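You operate a simulated robot arm through the tools that you are given. There is no shell and no other tool. Be economical: measure what you need, move in short steps, check, and stop when the job is done.

The job below is to be done with a simulated robot arm. You get a single attempt, and the scene is never put back.

Task
Take the gold spoon lure from the reel bench and put it on the middle bench. Then push the reel bench drawer shut. Then fetch the sinker with the smallest size on its label from the tackle bench and set it on top of the white flat box there. Then put the wax brush from the rod bench on the upper wall shelf. Then push the upper drawer of the tackle chest shut. Then pull the middle drawer of the tackle chest open. Do these in the order given.

It is judged by the outcome, as a careful person would: the job done as asked, and still so three seconds after it is handed in. It fails if anything else is knocked over, pushed out of place, dropped, spilled or broken.

Robot
A 6-joint arm with a two-finger parallel gripper on a trunk, on a base that drives. Base frame: it is fixed to the floor where the robot stands at the start and does not move with it; the origin is under the middle of the robot, x ahead of it, y to its left, z up; the surface under the hand at the start is at about z = 0.8. Units: m, rad, N and s.
With the tool pointing down near the work surface it reaches from about 0.58 to 0.94 m from the robot's upright axis, wherever it stands. Its first joint turns from -2.601 to 2.601 rad. Places, roughly: flat box [1, 1.5, 0.75]; middle bench [-1.2, 0.7, 0.8]; middle drawer of the tackle chest [1, 4.4, 0.6]; reel bench drawer [0.4, 0.4, 0.7]; sinker [0.75, 1.5, 0.75]; spoon lure [0.75, -0.25, 0.75]; upper drawer of the tackle chest [0.9, 4.4, 0.7]; upper wall shelf (18x36 cm) [-1.92, 3.8, 1.14]; wax brush (7x5x8 cm) [1.2, 3.3, 0.9]. Payload 3.43 kg.
The tool frame sits at the grasp point between the pads (the TCP): z along the fingers, y along the line on which they close. The tips reach 0.034 m beyond it. The gripper opens to 0.128 m. The fingers are 0.024 m wide and 0.012 m thick; the gripper's body (0.048 by 0.13 m) begins 0.096 m behind the TCP.
Orientation is that of the tool frame in the base frame, as a unit quaternion [x, y, z, w]. With the fingers straight down and closing along the base's y, the tool's x points along the base's -x, its y along +y and its z along -z.

Tools
- The arm moves only by the tool arm_command. Its argument "plan" is a list of rows, each a list of 3 entries, a list of its own where there are three numbers: the turn, a rotation vector about the tool's x, y, z in rad, then the shift along the tool's x, y, z in m, then the closure, from 0 (fully open) to 1 (shut). In form: [[[ax, ay, az], [dx, dy, dz], fingers], ...]. A call has 1 to 8 rows; each row shifts and turns the commanded pose from where the row before left it, along the tool's axes as they then stand. A row lasts 0.2 s, in which the tool goes at most 0.05 m and 0.15 rad; a call with a longer step from one row to the next is refused whole, and so is a gripper value outside its range. Where a pose cannot be reached the arm comes as near as it can. A force on the tool above 40 N (or 10 N above the force at the start of the call, whichever is more), or a blocked arm, ends the call early, and 0.2 s more pass. Each finger travels about 0.108 m/s and halts on what it meets, pressing with about 44 N; the grip force reading is that of the motor and also rises with nothing between the fingers. The clock runs only during rows and for 0.2 s after the last one: add rows that do not move to give the fingers time. The reply holds the time, the measured pose of the TCP, the force on the tool along the base axes, the opening and the grip force, in the units named above and with some noise, with the torque about the TCP (base axes, N m) and any sound that the robot's microphone picked up.
- Cameras (640 x 400 px; columns grow to the right, rows downward): "scene" is now at [-0.0159, 0.1181, 1.6043]; the picture's right is [-0.89, -0.46, -0.00], its down [-0.42, 0.83, -0.36] and it looks along [0.17, -0.32, -0.93] (base axes); focal length 214 px, centre (320, 200). "wrist" rides on the gripper at [0.076, -0.011, -0.16] in the tool frame; the picture's right is [0.15, 0.99, 0.00], its down [-0.88, 0.13, -0.46] and it looks along [-0.45, 0.07, 0.89] (tool axes); focal length 234 px, centre (320, 200).
- camera(camera): a new picture of that camera. No time passes.
- move_column(by): slides the trunk up (or, below 0, down) by that many m; the arm and the scene camera ride with it, the base frame stays. It gives what a move gives, with no picture.
- roll_base(legs): drives the robot by 1 to 6 legs, each [ahead, turn to the left] in m and rad, along the robot's own axes; the way and the turn of a leg run together, so that a leg with both is an arc; at most 1.5 m and 3.142 rad a leg. The arm and the cameras ride along, it lands a little off, and it stops where it bumps. It gives what a move gives.
- turn_head(pan, tilt): turns the head with the scene camera to pan (to the left, within 2.705 rad either way) and tilt (down, from -0.506 to 1.204), counted from straight ahead of the robot. It gives what a move gives.
- probe_pixels(camera, pixels): for up to 12 pixels [column, row] of the newest picture of that camera ("zoom" is the newest enlarged one), the place [x, y, z] in the base frame of the surface seen there, good to about 0.002 m. No time passes.
- inspect(camera, box): a new picture of the part [left, top, right, bottom] of that camera's present view, enlarged. No time passes.
- sign_off(): hands the job in; it is judged then, once.

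Work in short steps. Measure before you move; look again where a grasp or a placing could have gone wrong, and mend it. You have 110 turns and 98 pictures in all, those below and enlarged ones among them. Open the gripper and draw the arm clear of the work before you hand the job in, unless the task says otherwise; then end with one line.

The tools are called after "Request:" as a command line: name --argument value ..., lists and objects as JSON in quotes. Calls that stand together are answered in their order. arm_command: Moves the arm, as the interface text tells. Its arguments: {"type":"object","properties":{"plan":{"type":"array"}},"required":["plan"]} The other tools are called the same way: move_column (by) slides the trunk up or down; roll_base (legs) drives the base; turn_head (pan, tilt) turns the head that bears the scene camera; camera (camera) takes a picture; probe_pixels (camera, pixels) gives the place of the surface under pixels of a picture; inspect (camera, box) takes an enlarged picture of a part of a camera's view; sign_off () hands the job in.

At the start:

```text
time_s: 0.0
tcp_pos: [0.637, 0.2567, 1.0618]
tool_rot: [0.006, 1.0, 0.0, 0.001]
ft_force: [1.1, -0.5, -0.6]
torque: [-0.02, 0.06, -0.01]
finger_gap: 0.1281
grip_force: 0.1
trunk travel left (down, up): [-0.65, 0.06]
robot x, y, heading: [-0.0, -0.0004, -0.005]
head pan, tilt: [-1.098, 1.201]
```

scene: 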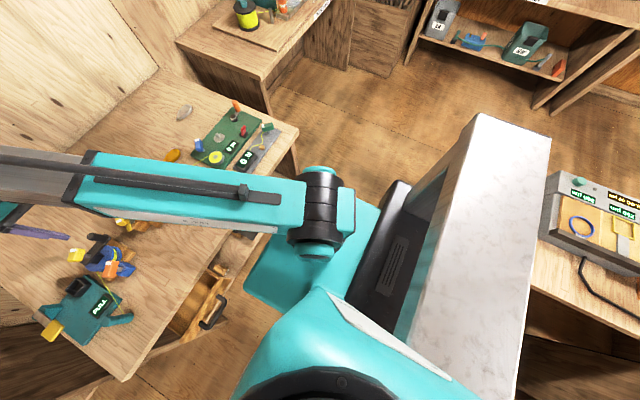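
wrist: 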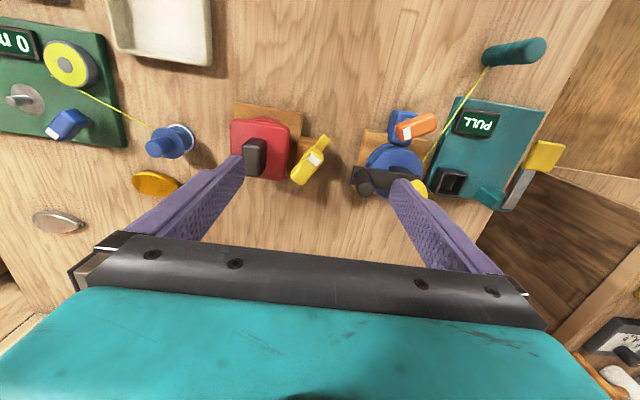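

The wrist view shows a gold spoon at about (157,184) and a silver one at (60,222). I'll probe the gold one and its surroundings.

Request:
probe_pixels --camera "wrist" --pixels '[[157, 184], [138, 178], [176, 188], [155, 200], [60, 222], [170, 140], [120, 220], [255, 150], [240, 165], [158, 174], [100, 130], [180, 182]]'

Request:
inspect --camera "wrist" --box '[20, 100, 260, 250]'

Request:
inspect --camera "scene" --box '[0, 80, 320, 280]'

```text
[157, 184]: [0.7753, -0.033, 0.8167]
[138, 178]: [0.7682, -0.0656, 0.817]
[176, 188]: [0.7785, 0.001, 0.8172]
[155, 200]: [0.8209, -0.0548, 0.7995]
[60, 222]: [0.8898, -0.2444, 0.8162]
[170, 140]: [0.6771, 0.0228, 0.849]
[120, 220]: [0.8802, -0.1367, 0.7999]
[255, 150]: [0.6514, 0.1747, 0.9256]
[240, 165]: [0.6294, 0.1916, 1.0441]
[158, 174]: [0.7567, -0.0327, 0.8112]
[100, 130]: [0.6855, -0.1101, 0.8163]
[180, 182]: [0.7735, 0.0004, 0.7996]
```

```text
2.67 times, centred on (140, 175) of wrist
```

zoom: 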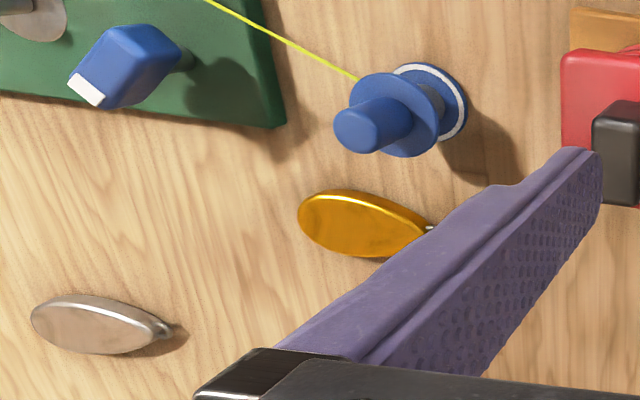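

```text
2.00 times, centred on (160, 180) of scene
```

zoom: 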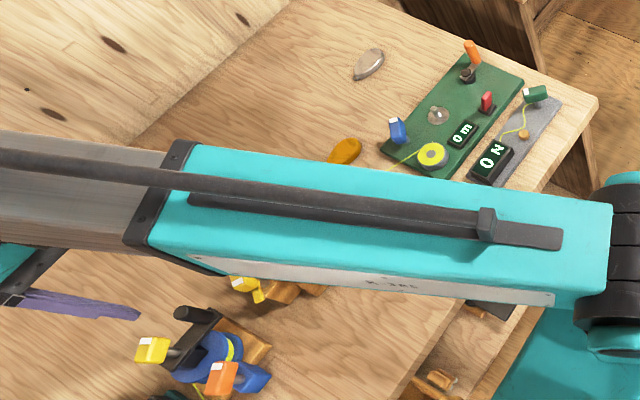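

The gold spoon is centred near (0.773,-0.033), its top at 0.817 and the table at 0.80, long axis roughly along y. I'll move above it at this height, then turn.

Request:
arm_command --plan '[[[0, 0, 0], [-0.0194, -0.0414, 0], 0], [[0, 0, 0], [-0.0194, -0.0414, 0], 0], [[0, 0, 0], [-0.0194, -0.0414, 0], 0], [[0, 0, 0], [-0.0194, -0.0414, 0], 0.2], [[0, 0, 0], [-0.0194, -0.0414, 0], 0.4], [[0, 0, 0], [-0.0194, -0.0414, 0], 0.45], [[0, 0, 0], [-0.0194, -0.0414, 0], 0.45], [[0, 0, -0.14], [0, 0, 0], 0.45]]'

Request:
arm_command --plan '[[[0, 0, -0.1415], [0, 0, 0], 0.45], [[0, 0, -0.1415], [0, 0, 0], 0.45], [[0, 0, -0.1415], [0, 0, 0], 0.45], [[0, 0, -0.1415], [0, 0, 0], 0.45], [[0, 0, -0.1415], [0, 0, 0], 0.45], [[0, 0, -0.1415], [0, 0, 0], 0.45], [[0, 0, -0.1415], [0, 0, 0], 0.45], [[0, 0, -0.1415], [0, 0, 0], 0.45]]'

Request:
arm_command --plan '[[[0, 0, -0.1415], [0, 0, 0], 0.45], [[0, 0, 0], [0, 0, 0.04], 0.45], [[0, 0, 0], [0, 0, 0.04], 0.45], [[0, 0, 0], [0, 0, 0], 0.45]]'

Request:
camera --camera "wrist"

```text
time_s: 1.8
tcp_pos: [0.7697, -0.0356, 1.0635]
tool_rot: [-0.065, 0.998, 0.0, 0.001]
ft_force: [-0.3, -0.5, -0.2]
torque: [-0.02, -0.03, 0.0]
finger_gap: 0.0704
grip_force: 0.0
trunk travel left (down, up): [-0.65, 0.06]
robot x, y, heading: [-0.0012, -0.0013, -0.002]
head pan, tilt: [-1.098, 1.201]
```

```text
time_s: 3.6
tcp_pos: [0.7696, -0.035, 1.0603]
tool_rot: [-0.59, 0.807, 0.0, -0.001]
ft_force: [0.5, -0.4, -0.4]
torque: [0.0, -0.01, 0.01]
finger_gap: 0.0704
grip_force: 0.0
trunk travel left (down, up): [-0.65, 0.06]
robot x, y, heading: [0.0008, -0.0041, -0.002]
head pan, tilt: [-1.098, 1.201]
```

```text
time_s: 4.6
tcp_pos: [0.7701, -0.0327, 0.9804]
tool_rot: [-0.645, 0.764, 0.0, 0.0]
ft_force: [-0.2, -0.2, -0.6]
torque: [0.02, 0.02, 0.01]
finger_gap: 0.0703
grip_force: 0.0
trunk travel left (down, up): [-0.65, 0.06]
robot x, y, heading: [-0.0018, -0.0011, -0.0]
head pan, tilt: [-1.098, 1.201]
```

```text
93 pictures are left
```

wrist: 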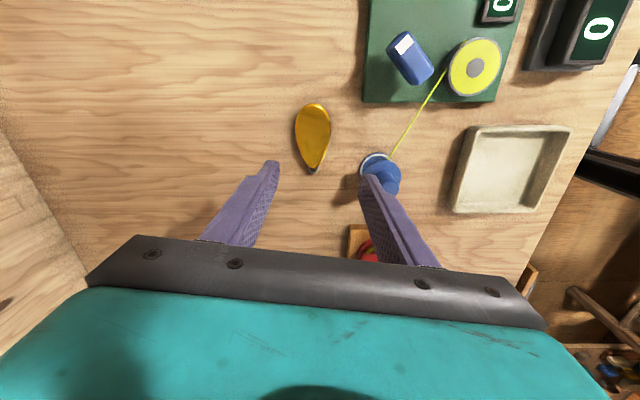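

The spoon shows at (313,137) between the fingers. I'll probe its ends and the nearby blue spool.

Request:
probe_pixels --camera "wrist" --pixels '[[312, 106], [313, 166], [298, 130], [328, 128], [313, 137], [375, 157], [385, 175], [398, 168], [365, 160], [312, 150]]'

```text
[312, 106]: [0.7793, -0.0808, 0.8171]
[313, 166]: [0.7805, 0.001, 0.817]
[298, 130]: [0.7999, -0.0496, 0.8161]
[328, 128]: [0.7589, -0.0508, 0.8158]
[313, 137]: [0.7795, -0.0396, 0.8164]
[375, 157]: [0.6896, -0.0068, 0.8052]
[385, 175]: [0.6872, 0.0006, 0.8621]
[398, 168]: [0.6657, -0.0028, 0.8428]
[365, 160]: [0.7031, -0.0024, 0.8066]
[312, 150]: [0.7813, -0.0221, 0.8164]
```

The spoon lies along y, centred at (0.780,-0.040) and 42 mm wide. I'll line up, go down to z≈0.837 and grip.

Request:
arm_command --plan '[[[0, 0, -0.084], [0, 0, 0], 0.45], [[0, 0, -0.084], [0, 0, 0], 0.45], [[0, 0, 0], [0.009, -0.01, 0], 0.45], [[0, 0, 0], [0, 0, 0.045], 0.45], [[0, 0, 0], [0, 0, 0.045], 0.45], [[0, 0, 0], [0, 0, 0.035], 0.45], [[0, 0, 0], [0, 0, 0.018], 0.45], [[0, 0, 0], [0, 0, 0], 0.45]]'

Request:
camera --camera "wrist"

```text
time_s: 6.4
tcp_pos: [0.7813, -0.043, 0.8364]
tool_rot: [0.707, -0.707, -0.001, -0.001]
ft_force: [0.3, 0.1, 0.1]
torque: [-0.01, -0.03, 0.02]
finger_gap: 0.0704
grip_force: 0.0
trunk travel left (down, up): [-0.65, 0.06]
robot x, y, heading: [0.0004, -0.0014, -0.005]
head pan, tilt: [-1.098, 1.201]
```

```text
92 pictures are left
```

wrist: 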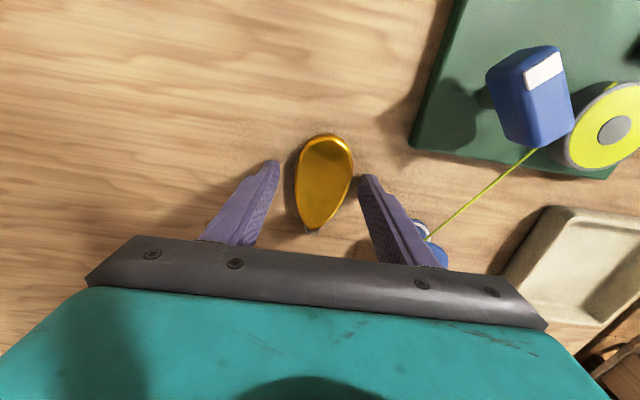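

The spoon sits between the pads; I'll close and lift straight up.

Request:
arm_command --plan '[[[0, 0, 0], [0, 0, 0], 0.7], [[0, 0, 0], [0, 0, 0], 1], [[0, 0, 0], [0, 0, 0], 1], [[0, 0, 0], [0, 0, -0.03], 1], [[0, 0, 0], [0, 0, -0.045], 1], [[0, 0, 0], [0, 0, -0.045], 1], [[0, 0, 0], [0, 0, -0.045], 1], [[0, 0, 0], [0, 0, -0.045], 1]]'

Request:
camera --camera "wrist"

Request:
turn_head --pan 2.6 --tilt 0.7

Request:
camera --camera "scene"

```text
time_s: 8.2
tcp_pos: [0.7811, -0.0439, 1.0515]
tool_rot: [0.707, -0.707, 0.0, 0.0]
ft_force: [-0.4, 0.4, -0.8]
torque: [-0.01, 0.01, 0.0]
finger_gap: 0.0479
grip_force: 43.8
trunk travel left (down, up): [-0.65, 0.06]
robot x, y, heading: [-0.005, 0.002, -0.006]
head pan, tilt: [-1.098, 1.201]
```

```text
91 pictures are left
```

wrist: 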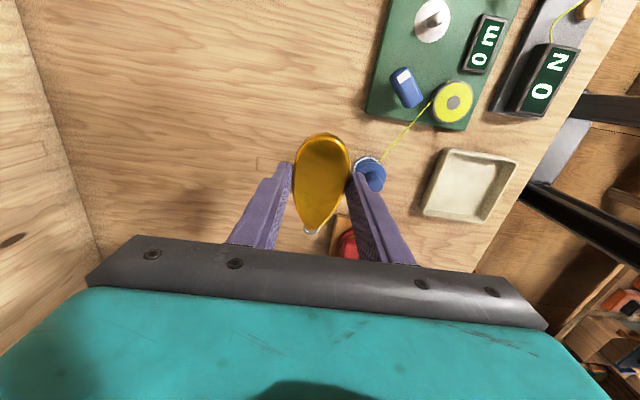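

```text
time_s: 11.3
tcp_pos: [0.7813, -0.0447, 1.0492]
tool_rot: [-0.707, 0.707, 0.0, 0.0]
ft_force: [0.3, -0.5, -0.7]
torque: [0.03, -0.02, 0.04]
finger_gap: 0.0482
grip_force: 44.0
trunk travel left (down, up): [-0.65, 0.06]
robot x, y, heading: [0.0011, -0.0008, 0.001]
head pan, tilt: [2.601, 0.7]
```

```text
90 pictures are left
```

scene: 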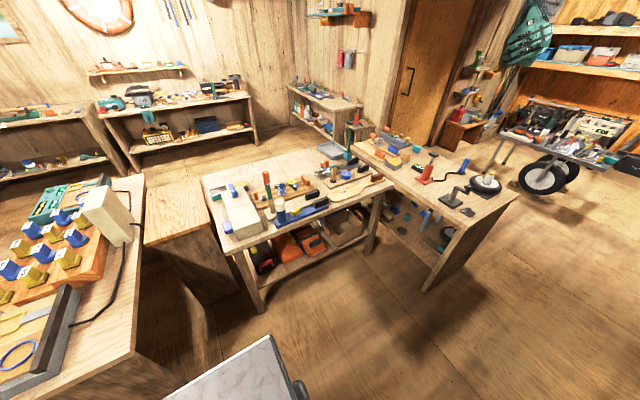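

The spoon is held. The head view shows several benches behind; I'll probe to find which is the middle bench near (-1.2,0.7).

Request:
probe_pixels --camera "scene" --pixels '[[175, 210], [150, 180], [200, 185], [150, 243], [208, 232], [290, 170], [240, 180], [120, 300], [440, 180], [60, 240], [255, 240], [375, 190]]'

Request:
turn_head --pan 2.6 --tilt 1.1

Request:
camera --camera "scene"

Request:
turn_head --pan 0.3 --tilt 1.0

Request:
camera --camera "scene"

```text
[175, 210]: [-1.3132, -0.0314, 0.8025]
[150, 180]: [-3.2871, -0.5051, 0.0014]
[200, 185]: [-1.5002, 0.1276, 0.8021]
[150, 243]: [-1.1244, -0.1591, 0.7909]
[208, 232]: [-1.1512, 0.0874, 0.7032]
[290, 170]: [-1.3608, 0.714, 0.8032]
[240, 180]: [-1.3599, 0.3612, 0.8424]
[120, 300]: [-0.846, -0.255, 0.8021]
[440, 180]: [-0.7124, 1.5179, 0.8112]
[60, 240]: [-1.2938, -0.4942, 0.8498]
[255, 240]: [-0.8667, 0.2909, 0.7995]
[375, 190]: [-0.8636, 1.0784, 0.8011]
```

```text
time_s: 12.1
tcp_pos: [0.7818, -0.0436, 1.0509]
tool_rot: [0.708, -0.706, 0.0, 0.0]
ft_force: [1.0, 0.2, -1.2]
torque: [-0.01, -0.02, 0.0]
finger_gap: 0.0477
grip_force: 44.2
trunk travel left (down, up): [-0.65, 0.06]
robot x, y, heading: [0.0027, 0.0008, -0.002]
head pan, tilt: [2.601, 1.1]
```

```text
89 pictures are left
```

scene: 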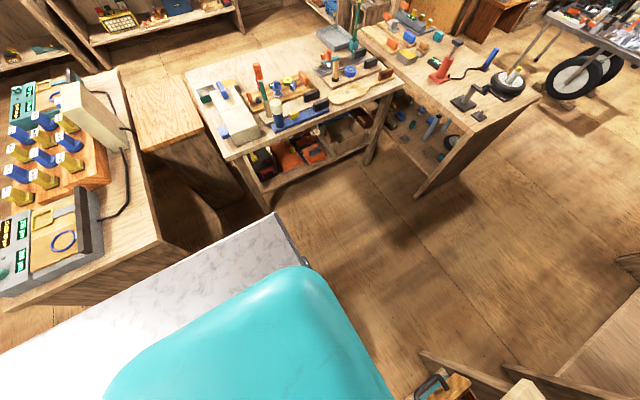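

```text
time_s: 14.3
tcp_pos: [0.7808, -0.0444, 1.0497]
tool_rot: [-0.707, 0.707, 0.0, 0.0]
ft_force: [0.6, -0.1, -1.3]
torque: [-0.01, 0.01, 0.0]
finger_gap: 0.0478
grip_force: 44.2
trunk travel left (down, up): [-0.65, 0.06]
robot x, y, heading: [-0.0024, -0.0, -0.002]
head pan, tilt: [0.3, 1.0]
```

```text
88 pictures are left
```

scene: 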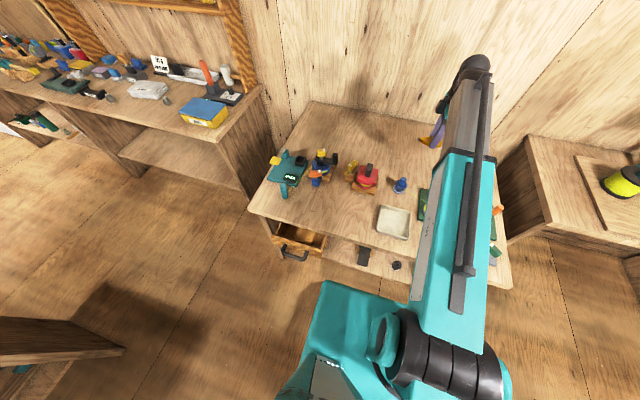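

The cluttered bench centred near (-1.2,0.7) is the middle bench. I'll raise the hand a bit and turn in place to face it, then look.

Request:
arm_command --plan '[[[0, 0, 0], [0, 0, -0.045], 1], [[0, 0, 0], [0, 0, -0.045], 1], [[0, 0, 0], [0.0, 0.04, 0], 1], [[0, 0, 0], [0, 0.04, 0], 1], [[0, 0, 0], [0, 0.04, 0], 1], [[0, 0, 0], [0, 0.04, 0], 1]]'

Request:
roll_base --legs '[[0, 2.6]]'

Request:
turn_head --pan 0.0 --tilt 0.9

Request:
camera --camera "scene"

Request:
camera --camera "wrist"

```text
time_s: 15.7
tcp_pos: [0.6178, -0.0456, 1.1406]
tool_rot: [0.707, -0.707, 0.001, 0.0]
ft_force: [0.6, -0.7, -1.0]
torque: [0.03, 0.05, 0.0]
finger_gap: 0.0479
grip_force: 43.9
trunk travel left (down, up): [-0.65, 0.06]
robot x, y, heading: [0.0018, -0.0008, -0.004]
head pan, tilt: [0.3, 1.0]
```

```text
time_s: 24.6
tcp_pos: [-0.5043, 0.3604, 1.1405]
tool_rot: [0.872, 0.489, 0.0, 0.0]
ft_force: [0.8, 0.2, -0.8]
torque: [0.0, 0.03, 0.02]
finger_gap: 0.0481
grip_force: 44.0
trunk travel left (down, up): [-0.65, 0.06]
robot x, y, heading: [-0.0202, -0.0443, 2.593]
head pan, tilt: [0.3, 1.0]
```

```text
time_s: 25.4
tcp_pos: [-0.5035, 0.3601, 1.1393]
tool_rot: [0.872, 0.49, 0.0, -0.001]
ft_force: [0.5, 0.3, -1.6]
torque: [0.0, 0.01, 0.0]
finger_gap: 0.0479
grip_force: 44.0
trunk travel left (down, up): [-0.65, 0.06]
robot x, y, heading: [-0.0229, -0.0485, 2.594]
head pan, tilt: [0.0, 0.901]
```

```text
87 pictures are left
```

scene: 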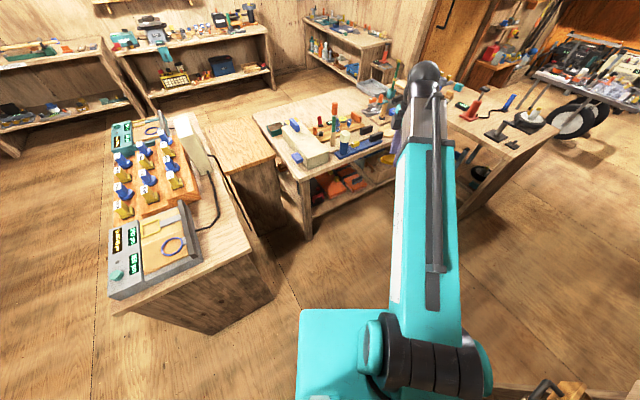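

```text
86 pictures are left
```

wrist: 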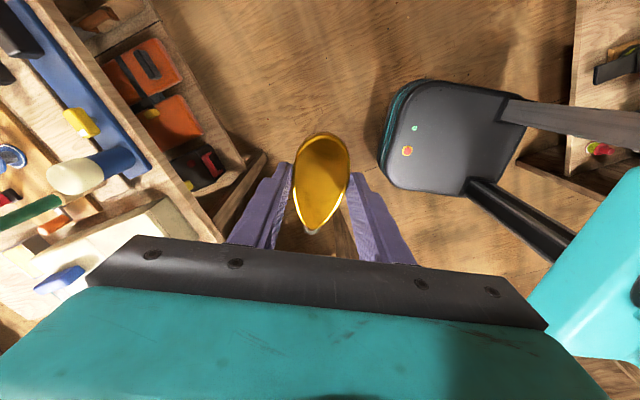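

The bench lies ahead; I'll zoom in on its top to find a free spot.

Request:
inspect --camera "scene" --box '[240, 80, 440, 205]'

Request:
probe_pixels --camera "zoom" --pixels '[[60, 110], [205, 260], [180, 160], [150, 110], [310, 110], [120, 80], [250, 70], [150, 240], [420, 200], [345, 190], [260, 250], [90, 90]]'

```text
3.20 times, centred on (340, 142) of scene
```

zoom: 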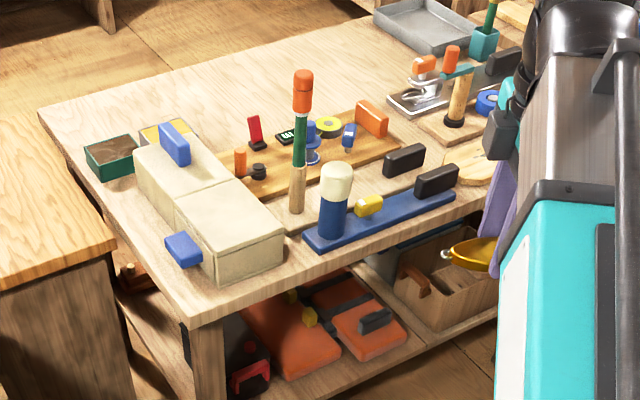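

```text
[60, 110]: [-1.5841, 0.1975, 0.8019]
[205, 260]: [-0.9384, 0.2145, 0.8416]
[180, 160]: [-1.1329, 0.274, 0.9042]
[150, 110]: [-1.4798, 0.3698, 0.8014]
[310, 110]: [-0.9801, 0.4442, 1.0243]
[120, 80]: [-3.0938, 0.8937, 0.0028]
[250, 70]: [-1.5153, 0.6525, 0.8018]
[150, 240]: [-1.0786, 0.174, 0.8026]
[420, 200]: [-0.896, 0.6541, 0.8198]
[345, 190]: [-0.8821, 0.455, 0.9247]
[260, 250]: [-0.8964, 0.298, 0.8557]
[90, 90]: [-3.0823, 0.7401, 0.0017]
```

Probing bench edges, the hammer and the neighbouring bench to plan the base position.

Request:
probe_pixels --camera "scene" --pixels '[[300, 178], [258, 115], [485, 160], [558, 130], [470, 215], [334, 104], [345, 92], [376, 88], [385, 120], [430, 140], [370, 85], [305, 235]]'

```text
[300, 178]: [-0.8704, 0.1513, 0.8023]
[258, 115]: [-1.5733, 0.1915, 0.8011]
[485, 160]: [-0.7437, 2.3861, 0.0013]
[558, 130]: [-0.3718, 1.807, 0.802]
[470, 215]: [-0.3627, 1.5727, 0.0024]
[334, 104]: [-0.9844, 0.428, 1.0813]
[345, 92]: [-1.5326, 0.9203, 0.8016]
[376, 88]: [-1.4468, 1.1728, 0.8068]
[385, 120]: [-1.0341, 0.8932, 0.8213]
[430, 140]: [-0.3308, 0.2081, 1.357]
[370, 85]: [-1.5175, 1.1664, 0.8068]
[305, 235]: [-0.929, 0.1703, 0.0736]
```

I'll raise the hand above the hammer (1.08), then drive to about (-0.45,0.5) and face the bench squarely.

Request:
arm_command --plan '[[[0, 0, 0], [0, 0, -0.045], 1], [[0, 0, 0], [0, 0, -0.045], 1]]'

Request:
roll_base --legs '[[0, -0.35], [0.68, 0], [0, 0.9]]'

Request:
turn_head --pan 0.25 --tilt 0.9

Request:
camera --camera "scene"

```text
time_s: 26.0
tcp_pos: [-0.508, 0.3662, 1.2135]
tool_rot: [0.872, 0.49, -0.003, -0.006]
ft_force: [0.1, 0.3, -1.3]
torque: [0.0, -0.04, 0.02]
finger_gap: 0.0479
grip_force: 43.7
out of reach, approached as far as the arm can: row 2
trunk travel left (down, up): [-0.65, 0.06]
robot x, y, heading: [-0.0242, -0.044, 2.596]
head pan, tilt: [0.0, 0.901]
```

```text
time_s: 34.8
tcp_pos: [-1.0783, 0.5877, 1.2121]
tool_rot: [0.704, 0.711, -0.004, -0.007]
ft_force: [-1.2, 0.2, -2.2]
torque: [-0.04, -0.01, 0.01]
finger_gap: 0.0476
grip_force: 43.6
trunk travel left (down, up): [-0.65, 0.06]
robot x, y, heading: [-0.451, 0.468, 3.14]
head pan, tilt: [0.0, 0.901]
```

```text
time_s: 35.6
tcp_pos: [-1.0779, 0.5875, 1.212]
tool_rot: [0.704, 0.71, -0.004, -0.006]
ft_force: [-0.9, 0.4, -1.2]
torque: [0.01, -0.01, 0.02]
finger_gap: 0.0481
grip_force: 44.3
trunk travel left (down, up): [-0.65, 0.06]
robot x, y, heading: [-0.4505, 0.4697, 3.14]
head pan, tilt: [0.25, 0.901]
```

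```text
84 pictures are left
```

scene: 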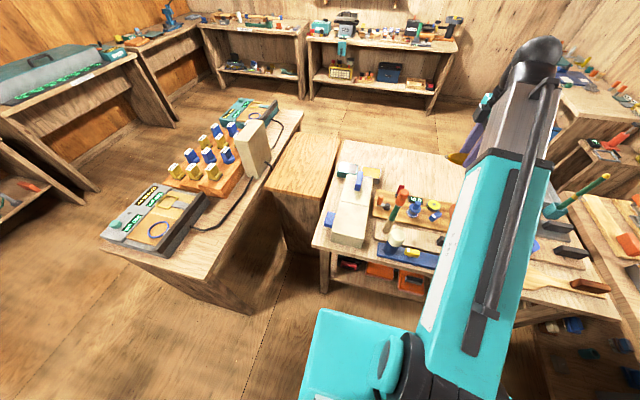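

Behind the brown board the bench is clear around (420,170). I'll probe it, with the zoom for detail.

Request:
inspect --camera "scene" --box '[310, 120, 510, 245]'

Request:
probe_pixels --camera "scene" --pixels '[[420, 170], [440, 165], [400, 180], [425, 180], [380, 190], [400, 150], [430, 190], [420, 205], [350, 165], [318, 335], [350, 312]]'

Request:
camera --camera "wrist"

```text
3.20 times, centred on (410, 182) of scene
```

zoom: 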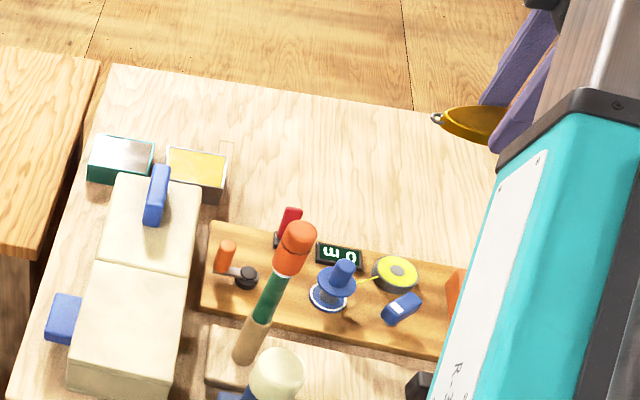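

```text
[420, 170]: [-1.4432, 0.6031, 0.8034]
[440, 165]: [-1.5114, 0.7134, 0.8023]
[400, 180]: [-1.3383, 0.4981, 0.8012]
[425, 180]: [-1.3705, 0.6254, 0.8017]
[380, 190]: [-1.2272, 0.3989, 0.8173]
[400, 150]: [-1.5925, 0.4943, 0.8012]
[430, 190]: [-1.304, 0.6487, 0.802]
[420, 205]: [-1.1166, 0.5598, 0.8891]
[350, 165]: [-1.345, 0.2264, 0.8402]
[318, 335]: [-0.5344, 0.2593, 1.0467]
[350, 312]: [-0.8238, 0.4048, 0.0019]
```

```text
82 pictures are left
```

wrist: 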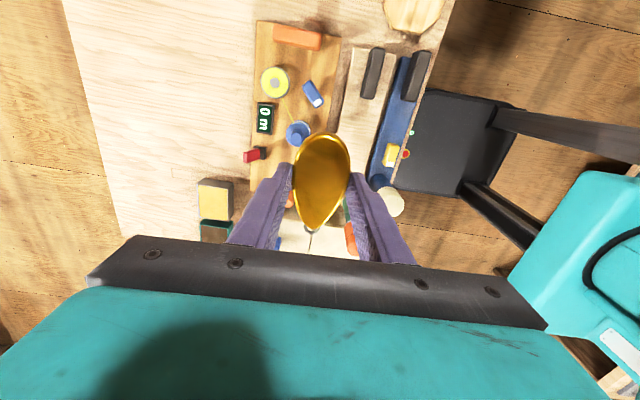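

There is free space at x≈-1.35, y≈0.62, behind the board. I'll move over it at height first.

Request:
arm_command --plan '[[[0, 0, 0], [0.005, -0.039, 0], 1], [[0, 0, 0], [0.005, -0.039, 0], 1], [[0, 0, 0], [0.005, -0.039, 0], 1], [[0, 0, 0], [0.005, -0.039, 0], 1], [[0, 0, 0], [0.005, -0.039, 0], 1], [[0, 0, 0], [0.005, -0.039, 0], 1], [[0, 0, 0], [0.0, -0.038, 0.0], 1], [[0, 0, 0], [0, 0, 0.04], 1]]'

Request:
camera --camera "wrist"

```text
time_s: 37.4
tcp_pos: [-1.3433, 0.6109, 1.1726]
tool_rot: [0.703, 0.711, -0.005, -0.006]
ft_force: [-0.6, 0.5, -1.5]
torque: [0.0, -0.03, 0.01]
finger_gap: 0.0478
grip_force: 43.8
out of reach, approached as far as the arm can: row 7
trunk travel left (down, up): [-0.65, 0.06]
robot x, y, heading: [-0.4486, 0.4701, 3.142]
head pan, tilt: [0.25, 0.901]
```

```text
81 pictures are left
```

wrist: 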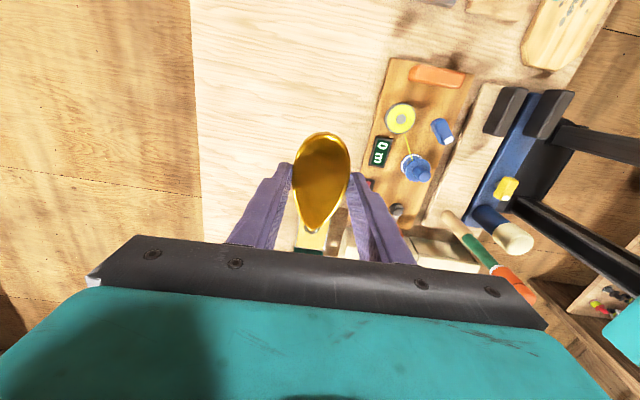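

Over free table; descending most of the way and checking.

Request:
arm_command --plan '[[[0, 0, 0], [0.004, 0, 0.045], 1], [[0, 0, 0], [0.004, 0, 0.045], 1], [[0, 0, 0], [0, 0, 0.045], 1], [[0, 0, 0], [0, 0, 0.045], 1], [[0, 0, 0], [0, 0, 0.045], 1], [[0, 0, 0], [0, 0, 0.045], 1], [[0, 0, 0], [0, 0, 0.03], 1], [[0, 0, 0], [0, 0, 0], 1]]'

Request:
camera --camera "wrist"

```text
time_s: 39.2
tcp_pos: [-1.3459, 0.6213, 0.8727]
tool_rot: [0.703, 0.711, -0.003, -0.006]
ft_force: [0.0, -0.6, -0.9]
torque: [0.0, 0.02, 0.02]
finger_gap: 0.0479
grip_force: 44.3
trunk travel left (down, up): [-0.65, 0.06]
robot x, y, heading: [-0.4507, 0.4649, 3.141]
head pan, tilt: [0.25, 0.901]
```

```text
80 pictures are left
```

wrist: 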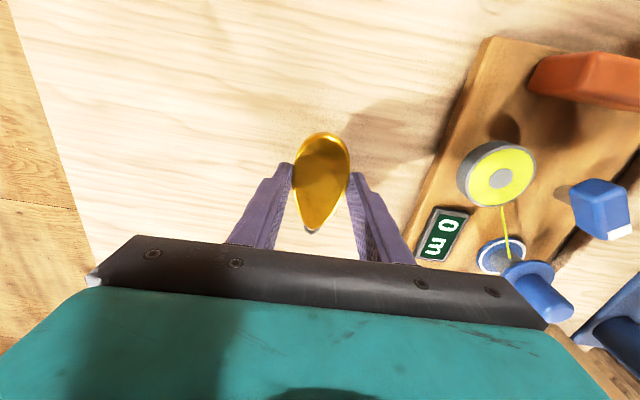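

Clear around; I'll lower the last 33 mm, release with a small opening, and rise.

Request:
arm_command --plan '[[[0, 0, 0], [0, 0, 0.02], 1], [[0, 0, 0], [0, 0, 0.0135], 1], [[0, 0, 0], [0, 0, 0], 0.9], [[0, 0, 0], [0, 0, 0], 0.5], [[0, 0, 0], [0, 0, 0], 0.48], [[0, 0, 0], [0, 0, -0.04], 0.48], [[0, 0, 0], [0, 0, -0.045], 0.48], [[0, 0, 0], [0, 0, -0.045], 0.48]]'

Request:
camera --camera "wrist"

```text
time_s: 41.0
tcp_pos: [-1.3461, 0.6187, 0.9702]
tool_rot: [0.703, 0.711, -0.003, -0.004]
ft_force: [0.5, 0.1, -0.1]
torque: [-0.02, -0.01, -0.02]
finger_gap: 0.0665
grip_force: 0.0
trunk travel left (down, up): [-0.65, 0.06]
robot x, y, heading: [-0.4499, 0.4696, 3.143]
head pan, tilt: [0.25, 0.901]
```

```text
79 pictures are left
```

wrist: 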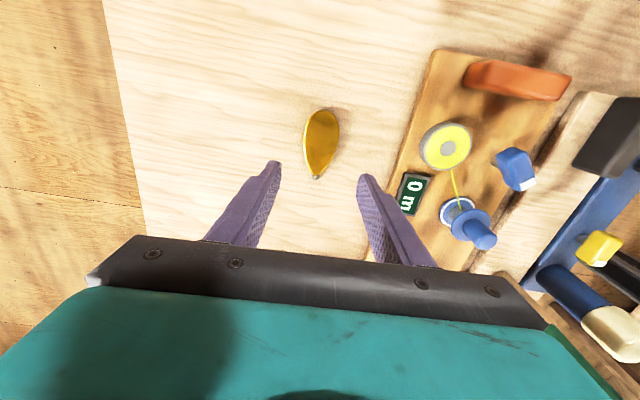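

The spoon rests flat at (322,143). I'll rise, draw back, and turn around toward the reel bench drawer.

Request:
arm_command --plan '[[[0, 0, 0], [0, 0, -0.045], 0.48], [[0, 0, 0], [0, 0, -0.045], 0.48], [[0, 0, 0], [0, 0, -0.045], 0.48], [[0, 0, 0], [0, 0, -0.04], 0.48], [[0, 0, 0], [-0.02, 0.045, 0], 0.6], [[0, 0, 0], [-0.02, 0.045, 0], 0.8], [[0, 0, 0], [-0.02, 0.045, 0], 1], [[0, 0, 0], [-0.02, 0.045, 0], 1]]'

Request:
arm_command --plan '[[[0, 0, 0], [-0.02, 0.045, 0], 1], [[0, 0, 0], [-0.02, 0.045, 0], 1]]'

Request:
roll_base --legs '[[0, -3.14]]'

Request:
turn_head --pan 0.2 --tilt 1.0

Request:
camera --camera "scene"

```text
time_s: 42.8
tcp_pos: [-1.1606, 0.5411, 1.145]
tool_rot: [0.704, 0.71, -0.004, -0.005]
ft_force: [0.1, 0.3, 0.6]
torque: [0.01, 0.03, 0.01]
finger_gap: 0.0
grip_force: 33.2
trunk travel left (down, up): [-0.65, 0.06]
robot x, y, heading: [-0.4511, 0.4681, 3.137]
head pan, tilt: [0.25, 0.901]
```

```text
time_s: 43.4
tcp_pos: [-1.0711, 0.5053, 1.1426]
tool_rot: [0.703, 0.711, -0.004, -0.006]
ft_force: [-0.9, -0.8, 0.1]
torque: [0.02, 0.01, -0.01]
finger_gap: 0.0
grip_force: 32.8
trunk travel left (down, up): [-0.65, 0.06]
robot x, y, heading: [-0.4494, 0.4678, 3.14]
head pan, tilt: [0.25, 0.901]
```

```text
time_s: 54.1
tcp_pos: [0.1711, 0.4134, 1.1429]
tool_rot: [-0.702, 0.712, -0.006, 0.004]
ft_force: [0.6, 0.2, -0.2]
torque: [0.0, 0.01, -0.02]
finger_gap: 0.0
grip_force: 32.6
trunk travel left (down, up): [-0.65, 0.06]
robot x, y, heading: [-0.4544, 0.4105, -0.027]
head pan, tilt: [0.25, 0.901]
```

```text
time_s: 54.8
tcp_pos: [0.1715, 0.4125, 1.1431]
tool_rot: [-0.701, 0.713, -0.005, 0.005]
ft_force: [0.3, -0.5, 0.0]
torque: [0.04, -0.01, 0.03]
finger_gap: 0.0
grip_force: 32.9
trunk travel left (down, up): [-0.65, 0.06]
robot x, y, heading: [-0.4518, 0.4098, -0.03]
head pan, tilt: [0.201, 1.0]
```

```text
78 pictures are left
```

scene: 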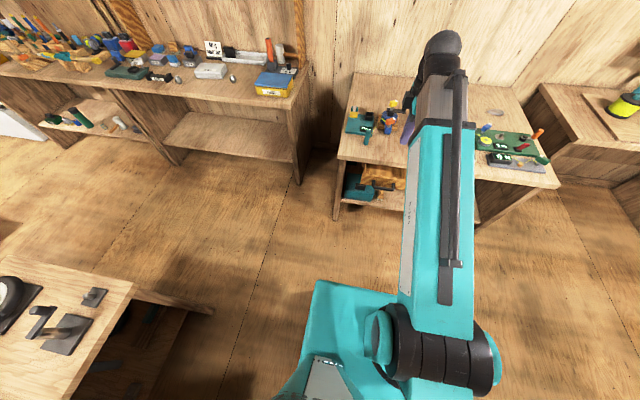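

Zooming on the drawer near (385,180) and probing it.

Request:
inspect --camera "scene" --box '[325, 120, 425, 220]'

Request:
probe_pixels --camera "scene" --pixels '[[338, 158], [378, 187], [385, 188], [398, 187], [375, 172], [400, 180], [380, 163], [370, 180], [335, 218], [355, 190]]'

Request:
camera --camera "wrist"

```text
4.00 times, centred on (375, 170) of scene
```

zoom: 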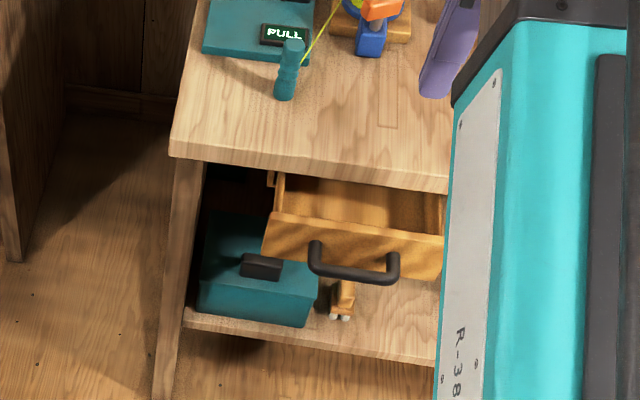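

```text
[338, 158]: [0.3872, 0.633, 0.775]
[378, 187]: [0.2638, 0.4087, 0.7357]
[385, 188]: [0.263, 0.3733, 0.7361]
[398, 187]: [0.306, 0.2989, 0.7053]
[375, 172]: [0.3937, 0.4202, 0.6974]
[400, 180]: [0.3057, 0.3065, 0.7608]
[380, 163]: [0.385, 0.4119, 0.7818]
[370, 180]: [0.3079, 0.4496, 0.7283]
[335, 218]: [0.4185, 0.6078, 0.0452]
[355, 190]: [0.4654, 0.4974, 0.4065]
```

```text
76 pictures are left
```

wrist: 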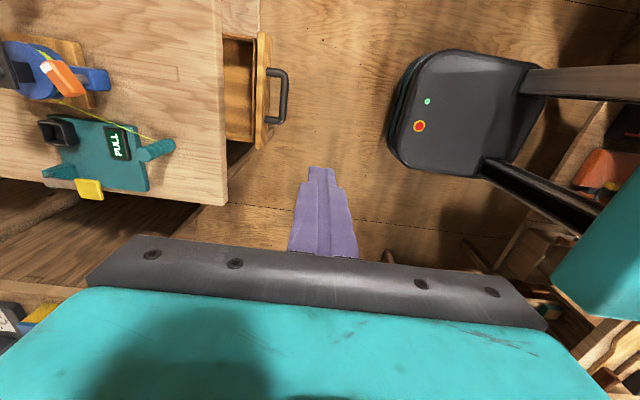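

The drawer front is at x≈0.306, its handle bar at (0.263, 0.38, 0.735), bench edge at x≈0.387. I'll bring the closed fingers down in front of the handle bar and push it in.

Request:
arm_command --plan '[[[0, 0, 0], [0.015, -0.015, 0.04], 1], [[0, 0, 0], [0.015, -0.015, 0.04], 1], [[0, 0, 0], [0, 0, 0.048], 1], [[0, 0, 0], [0, 0, 0.048], 1], [[0, 0, 0], [0, 0, 0.048], 1], [[0, 0, 0], [0, 0, 0.048], 1], [[0, 0, 0], [0, 0, 0.048], 1], [[0, 0, 0], [0, 0, 0.048], 1]]'

Request:
arm_command --plan '[[[0, 0, 0], [0, 0, 0.032], 1], [[0, 0, 0], [0, 0, 0], 1]]'

Request:
camera --camera "wrist"

```text
time_s: 56.6
tcp_pos: [0.2077, 0.3828, 0.7771]
tool_rot: [-0.702, 0.713, -0.006, 0.004]
ft_force: [0.2, -0.1, 0.1]
torque: [0.02, -0.01, 0.03]
finger_gap: 0.0001
grip_force: 33.1
trunk travel left (down, up): [-0.65, 0.06]
robot x, y, heading: [-0.4521, 0.4127, -0.029]
head pan, tilt: [0.201, 1.0]
```

```text
time_s: 57.2
tcp_pos: [0.2058, 0.3838, 0.7434]
tool_rot: [-0.702, 0.712, -0.006, 0.004]
ft_force: [0.0, -0.2, -0.1]
torque: [0.03, -0.03, 0.04]
finger_gap: 0.0
grip_force: 32.6
trunk travel left (down, up): [-0.65, 0.06]
robot x, y, heading: [-0.4546, 0.41, -0.026]
head pan, tilt: [0.201, 1.0]
```

```text
75 pictures are left
```

wrist: 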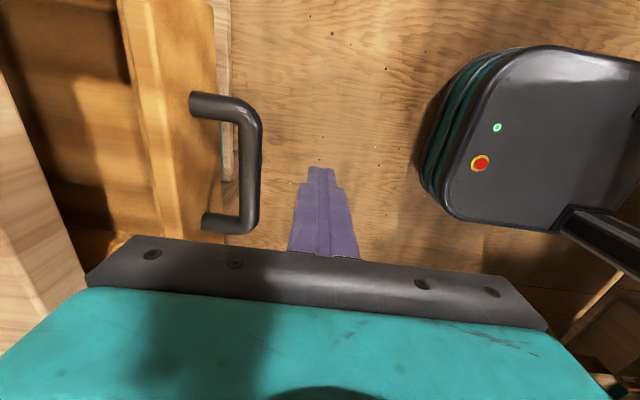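

Fingers are beside the handle bar; I check its position precisely.

Request:
probe_pixels --camera "wrist" --pixels '[[250, 125], [248, 170], [244, 220], [257, 170], [200, 100], [320, 180], [10, 170]]'

```text
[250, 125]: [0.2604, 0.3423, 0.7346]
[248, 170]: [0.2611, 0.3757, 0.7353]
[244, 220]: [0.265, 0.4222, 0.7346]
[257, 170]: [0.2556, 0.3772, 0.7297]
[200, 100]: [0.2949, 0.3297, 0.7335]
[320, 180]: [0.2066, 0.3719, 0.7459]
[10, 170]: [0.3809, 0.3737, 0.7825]
```

Bar from y 0.33 to 0.43; the fingers at y 0.384 are centred. Pushing in +x in small steps.

Request:
arm_command --plan '[[[0, 0, 0], [0, -0.025, 0], 1], [[0, 0, 0], [0, -0.02, 0], 1], [[0, 0, 0], [0, -0.015, 0], 1], [[0, 0, 0], [0, -0.015, 0], 1], [[0, 0, 0], [0, -0.015, 0], 1], [[0, 0, 0], [0, -0.015, 0], 1], [[0, 0, 0], [0, -0.01, 0], 1], [[0, 0, 0], [0, -0.006, 0], 1]]'

Request:
camera --camera "wrist"

```text
time_s: 59.0
tcp_pos: [0.3277, 0.3823, 0.7452]
tool_rot: [-0.702, 0.712, -0.006, 0.004]
ft_force: [0.5, 0.8, -0.4]
torque: [0.0, 0.02, 0.02]
finger_gap: 0.0
grip_force: 32.9
trunk travel left (down, up): [-0.65, 0.06]
robot x, y, heading: [-0.4525, 0.4079, -0.031]
head pan, tilt: [0.201, 1.0]
```

```text
74 pictures are left
```

wrist: 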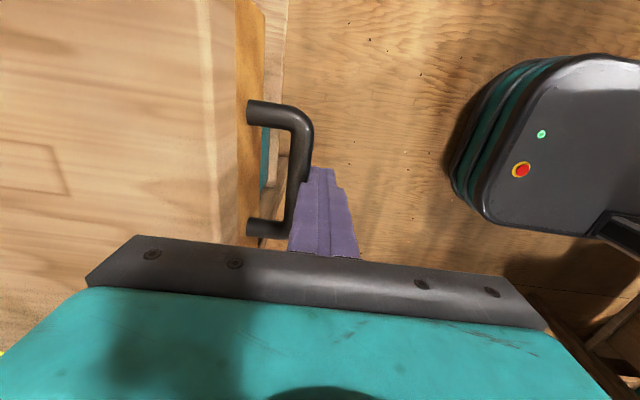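

The drawer moves freely and is nearly in; continuing until it stops.

Request:
arm_command --plan '[[[0, 0, 0], [0, -0.008, 0], 1], [[0, 0, 0], [0, -0.008, 0], 1], [[0, 0, 0], [0, -0.008, 0], 1], [[0, 0, 0], [0, -0.008, 0], 1], [[0, 0, 0], [0, 0, 0], 1]]'

Request:
camera --camera "wrist"

```text
time_s: 60.2
tcp_pos: [0.3565, 0.3803, 0.746]
tool_rot: [-0.701, 0.713, -0.004, 0.002]
ft_force: [-11.2, 0.0, -0.9]
torque: [0.01, 0.27, -0.14]
finger_gap: 0.0
grip_force: 33.2
trunk travel left (down, up): [-0.65, 0.06]
robot x, y, heading: [-0.4525, 0.408, -0.026]
head pan, tilt: [0.201, 1.0]
```

```text
73 pictures are left
```

wrist: 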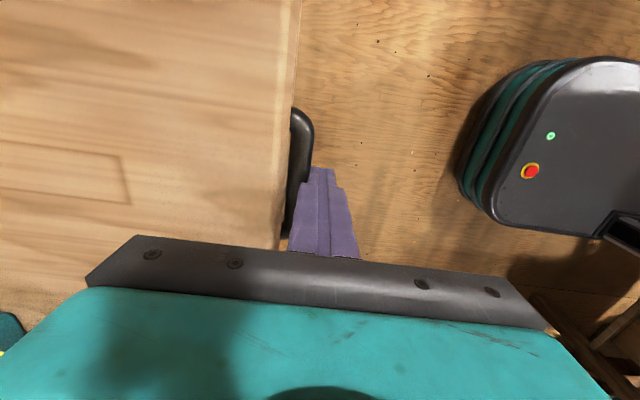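

11 N of resistance now; a further small push to confirm it's fully shut.

Request:
arm_command --plan '[[[0, 0, 0], [0, -0.006, 0], 1], [[0, 0, 0], [0, -0.004, 0], 1]]'

Request:
arm_command --plan '[[[0, 0, 0], [0, 0.03, 0], 1], [[0, 0, 0], [0, 0.045, 0], 1], [[0, 0, 0], [0, 0.045, 0], 1], [[0, 0, 0], [0, 0.03, -0.03], 1]]'

Request:
camera --camera "wrist"

```text
time_s: 60.7
tcp_pos: [0.3565, 0.3781, 0.7436]
tool_rot: [-0.701, 0.714, 0.002, -0.004]
ft_force: [-9.0, 0.6, 6.4]
torque: [-0.07, 0.15, -0.1]
finger_gap: 0.0
grip_force: 32.8
trunk travel left (down, up): [-0.65, 0.06]
robot x, y, heading: [-0.4531, 0.4097, -0.028]
head pan, tilt: [0.201, 1.0]
stopped in row 2: the force on the tool passed its limit at 44 N (the readings are from after the stop); the commanded pose is now the measured one
```

```text
time_s: 61.7
tcp_pos: [0.2082, 0.3847, 0.7734]
tool_rot: [-0.701, 0.713, 0.001, -0.003]
ft_force: [-0.3, 0.1, -0.1]
torque: [-0.05, 0.0, 0.0]
finger_gap: 0.0001
grip_force: 33.1
trunk travel left (down, up): [-0.65, 0.06]
robot x, y, heading: [-0.4529, 0.4097, -0.027]
head pan, tilt: [0.201, 1.0]
```

```text
72 pictures are left
```

wrist: 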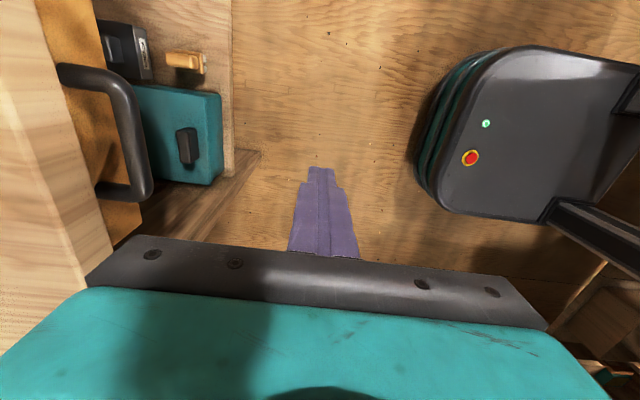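

The drawer hit a hard stop (44 N). I verify the front face vs the bench edge.

Request:
probe_pixels --camera "wrist" --pixels '[[80, 120], [100, 180], [70, 30], [20, 30], [60, 150], [140, 130]]'

Request:
arm_command --plan '[[[0, 0, 0], [0, 0, -0.048], 1], [[0, 0, 0], [0, 0, -0.048], 1], [[0, 0, 0], [0, 0, -0.048], 1], [[0, 0, 0], [0, 0, -0.048], 1], [[0, 0, 0], [0, 0, -0.048], 1], [[0, 0, 0], [0, 0, -0.048], 1], [[0, 0, 0], [0, 0, -0.048], 1], [[0, 0, 0], [0, 0, -0.03], 1]]'

Request:
turn_head --pan 0.9 --tilt 0.7

Request:
camera --camera "scene"

```text
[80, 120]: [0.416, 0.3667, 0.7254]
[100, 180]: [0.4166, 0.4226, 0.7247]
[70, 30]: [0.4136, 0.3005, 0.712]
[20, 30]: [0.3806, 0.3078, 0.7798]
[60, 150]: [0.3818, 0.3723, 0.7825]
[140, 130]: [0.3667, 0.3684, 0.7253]
```

```text
time_s: 63.5
tcp_pos: [0.2103, 0.3873, 1.1393]
tool_rot: [-0.701, 0.713, 0.002, -0.002]
ft_force: [0.3, 0.6, 0.2]
torque: [0.01, -0.01, -0.01]
finger_gap: 0.0
grip_force: 32.9
trunk travel left (down, up): [-0.65, 0.06]
robot x, y, heading: [-0.4521, 0.4082, -0.026]
head pan, tilt: [0.201, 1.0]
```

```text
time_s: 64.6
tcp_pos: [0.2098, 0.3856, 1.1396]
tool_rot: [-0.701, 0.713, 0.001, -0.002]
ft_force: [0.2, 0.1, 0.1]
torque: [0.0, 0.0, -0.02]
finger_gap: 0.0
grip_force: 33.4
trunk travel left (down, up): [-0.65, 0.06]
robot x, y, heading: [-0.4526, 0.4103, -0.029]
head pan, tilt: [0.901, 0.7]
```

```text
71 pictures are left
```

scene: 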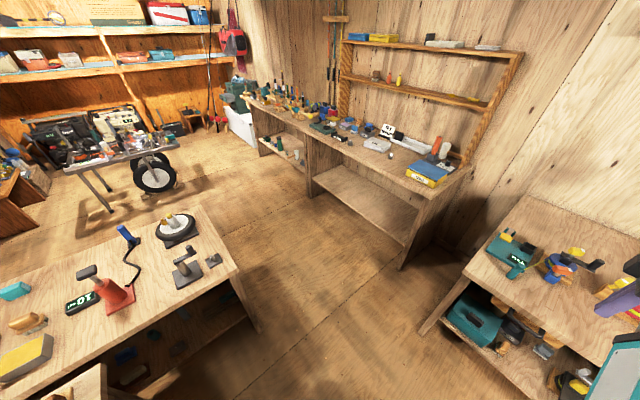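

The drawer is shut (face recessed at 0.416). Now the tackle bench: zoom and probe its front region.

Request:
inspect --camera "scene" --box '[240, 80, 480, 230]'

Request:
probe_pixels --camera "scene" --pixels '[[375, 145], [385, 130], [430, 190], [400, 265], [425, 160], [350, 125], [325, 128], [260, 112], [310, 165], [240, 290], [400, 60], [468, 100]]'

```text
2.67 times, centred on (360, 155) of scene
```

zoom: 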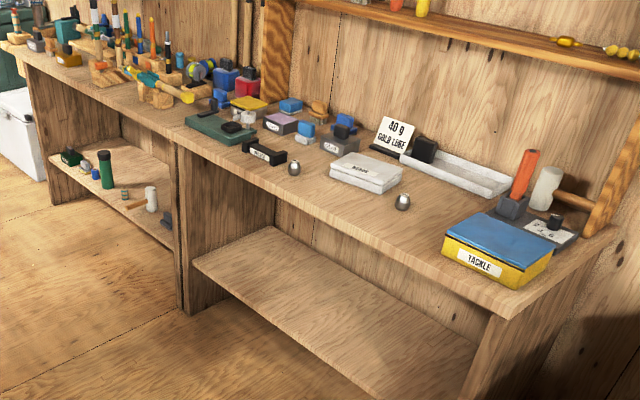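

```text
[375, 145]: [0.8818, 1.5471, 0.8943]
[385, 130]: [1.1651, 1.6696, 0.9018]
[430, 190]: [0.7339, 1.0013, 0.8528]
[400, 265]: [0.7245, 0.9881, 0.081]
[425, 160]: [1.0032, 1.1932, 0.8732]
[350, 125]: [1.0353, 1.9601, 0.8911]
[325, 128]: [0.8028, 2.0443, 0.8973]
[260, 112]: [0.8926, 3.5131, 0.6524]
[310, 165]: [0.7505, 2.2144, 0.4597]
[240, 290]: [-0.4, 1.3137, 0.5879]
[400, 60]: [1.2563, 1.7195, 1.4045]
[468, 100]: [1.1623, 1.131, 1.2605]
```

Two silver bell sinkers show in the zoom, beside the white box at (0.88,1.55). I'll drive to about (0.18,1.36) facing the bench.

Request:
roll_base --legs '[[0, 1.0], [1.14, 0], [0, -0.97]]'

Request:
turn_head --pan 0.35 --tilt 0.8

Request:
camera --camera "scene"

Request:
camera --camera "wrist"

```text
time_s: 78.0
tcp_pos: [0.8609, 1.3496, 1.1392]
tool_rot: [0.713, -0.702, -0.001, 0.002]
ft_force: [0.1, 0.3, 0.2]
torque: [-0.01, 0.02, 0.01]
finger_gap: 0.0002
grip_force: 32.9
trunk travel left (down, up): [-0.65, 0.06]
robot x, y, heading: [0.1977, 1.3256, 0.014]
head pan, tilt: [0.901, 0.7]
```

```text
time_s: 78.9
tcp_pos: [0.8618, 1.3496, 1.1388]
tool_rot: [0.713, -0.701, -0.001, 0.002]
ft_force: [-0.2, 0.5, 0.4]
torque: [0.0, -0.01, 0.0]
finger_gap: 0.0
grip_force: 33.5
trunk travel left (down, up): [-0.65, 0.06]
robot x, y, heading: [0.1981, 1.3251, 0.015]
head pan, tilt: [0.351, 0.799]
```

```text
69 pictures are left
```

scene: 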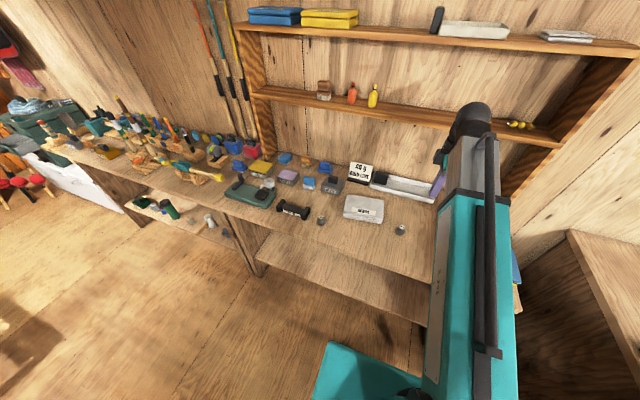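

```text
68 pictures are left
```

wrist: 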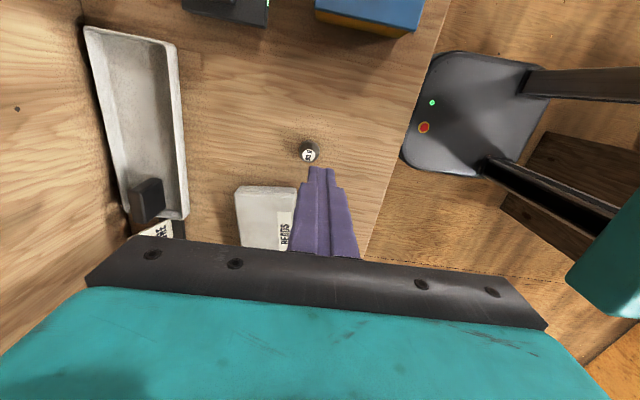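

Sinkers at scene (400,230) and (321,219), with labels; zooming to read both.

Request:
inspect --camera "wrist" --box '[285, 135, 333, 165]'

Request:
inspect --camera "scene" --box '[270, 170, 430, 270]'

Request:
inspect --camera "scene" --box '[310, 205, 334, 229]'

Request:
probe_pixels --camera "scene" --pixels '[[401, 232], [321, 219], [365, 207], [345, 215], [382, 215], [360, 217], [293, 208], [400, 240], [330, 186], [310, 184], [343, 200], [378, 202]]'

```text
13.33 times, centred on (309, 150) of wrist
```

zoom: 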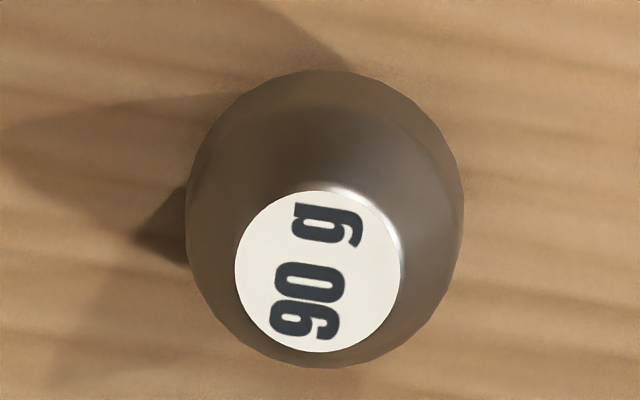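

```text
4.00 times, centred on (350, 220) of scene
```

zoom: 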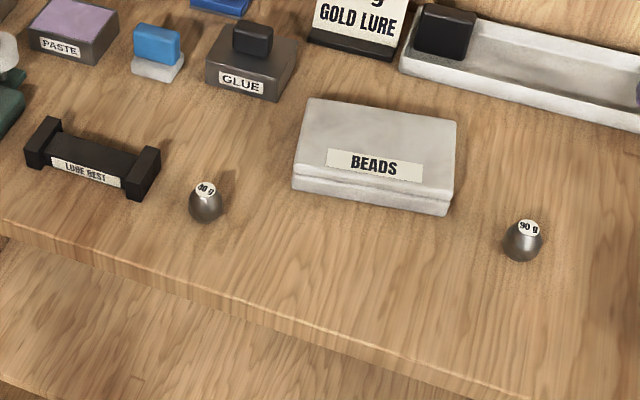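

```text
16.00 times, centred on (322, 217) of scene
```

zoom: 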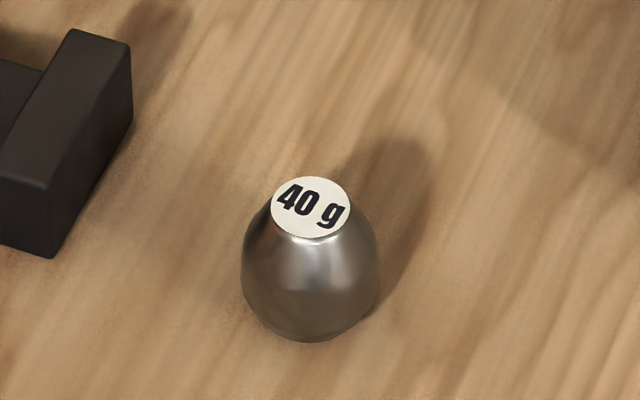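

```text
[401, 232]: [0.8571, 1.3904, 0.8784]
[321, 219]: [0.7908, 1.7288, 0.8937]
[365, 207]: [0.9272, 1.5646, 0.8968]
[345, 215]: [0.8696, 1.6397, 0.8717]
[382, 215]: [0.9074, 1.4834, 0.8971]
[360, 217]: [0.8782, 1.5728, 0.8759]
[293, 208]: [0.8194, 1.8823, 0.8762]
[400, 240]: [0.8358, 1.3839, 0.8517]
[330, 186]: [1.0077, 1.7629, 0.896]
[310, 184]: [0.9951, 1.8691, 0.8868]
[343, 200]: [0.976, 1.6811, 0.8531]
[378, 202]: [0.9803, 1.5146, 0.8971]
```

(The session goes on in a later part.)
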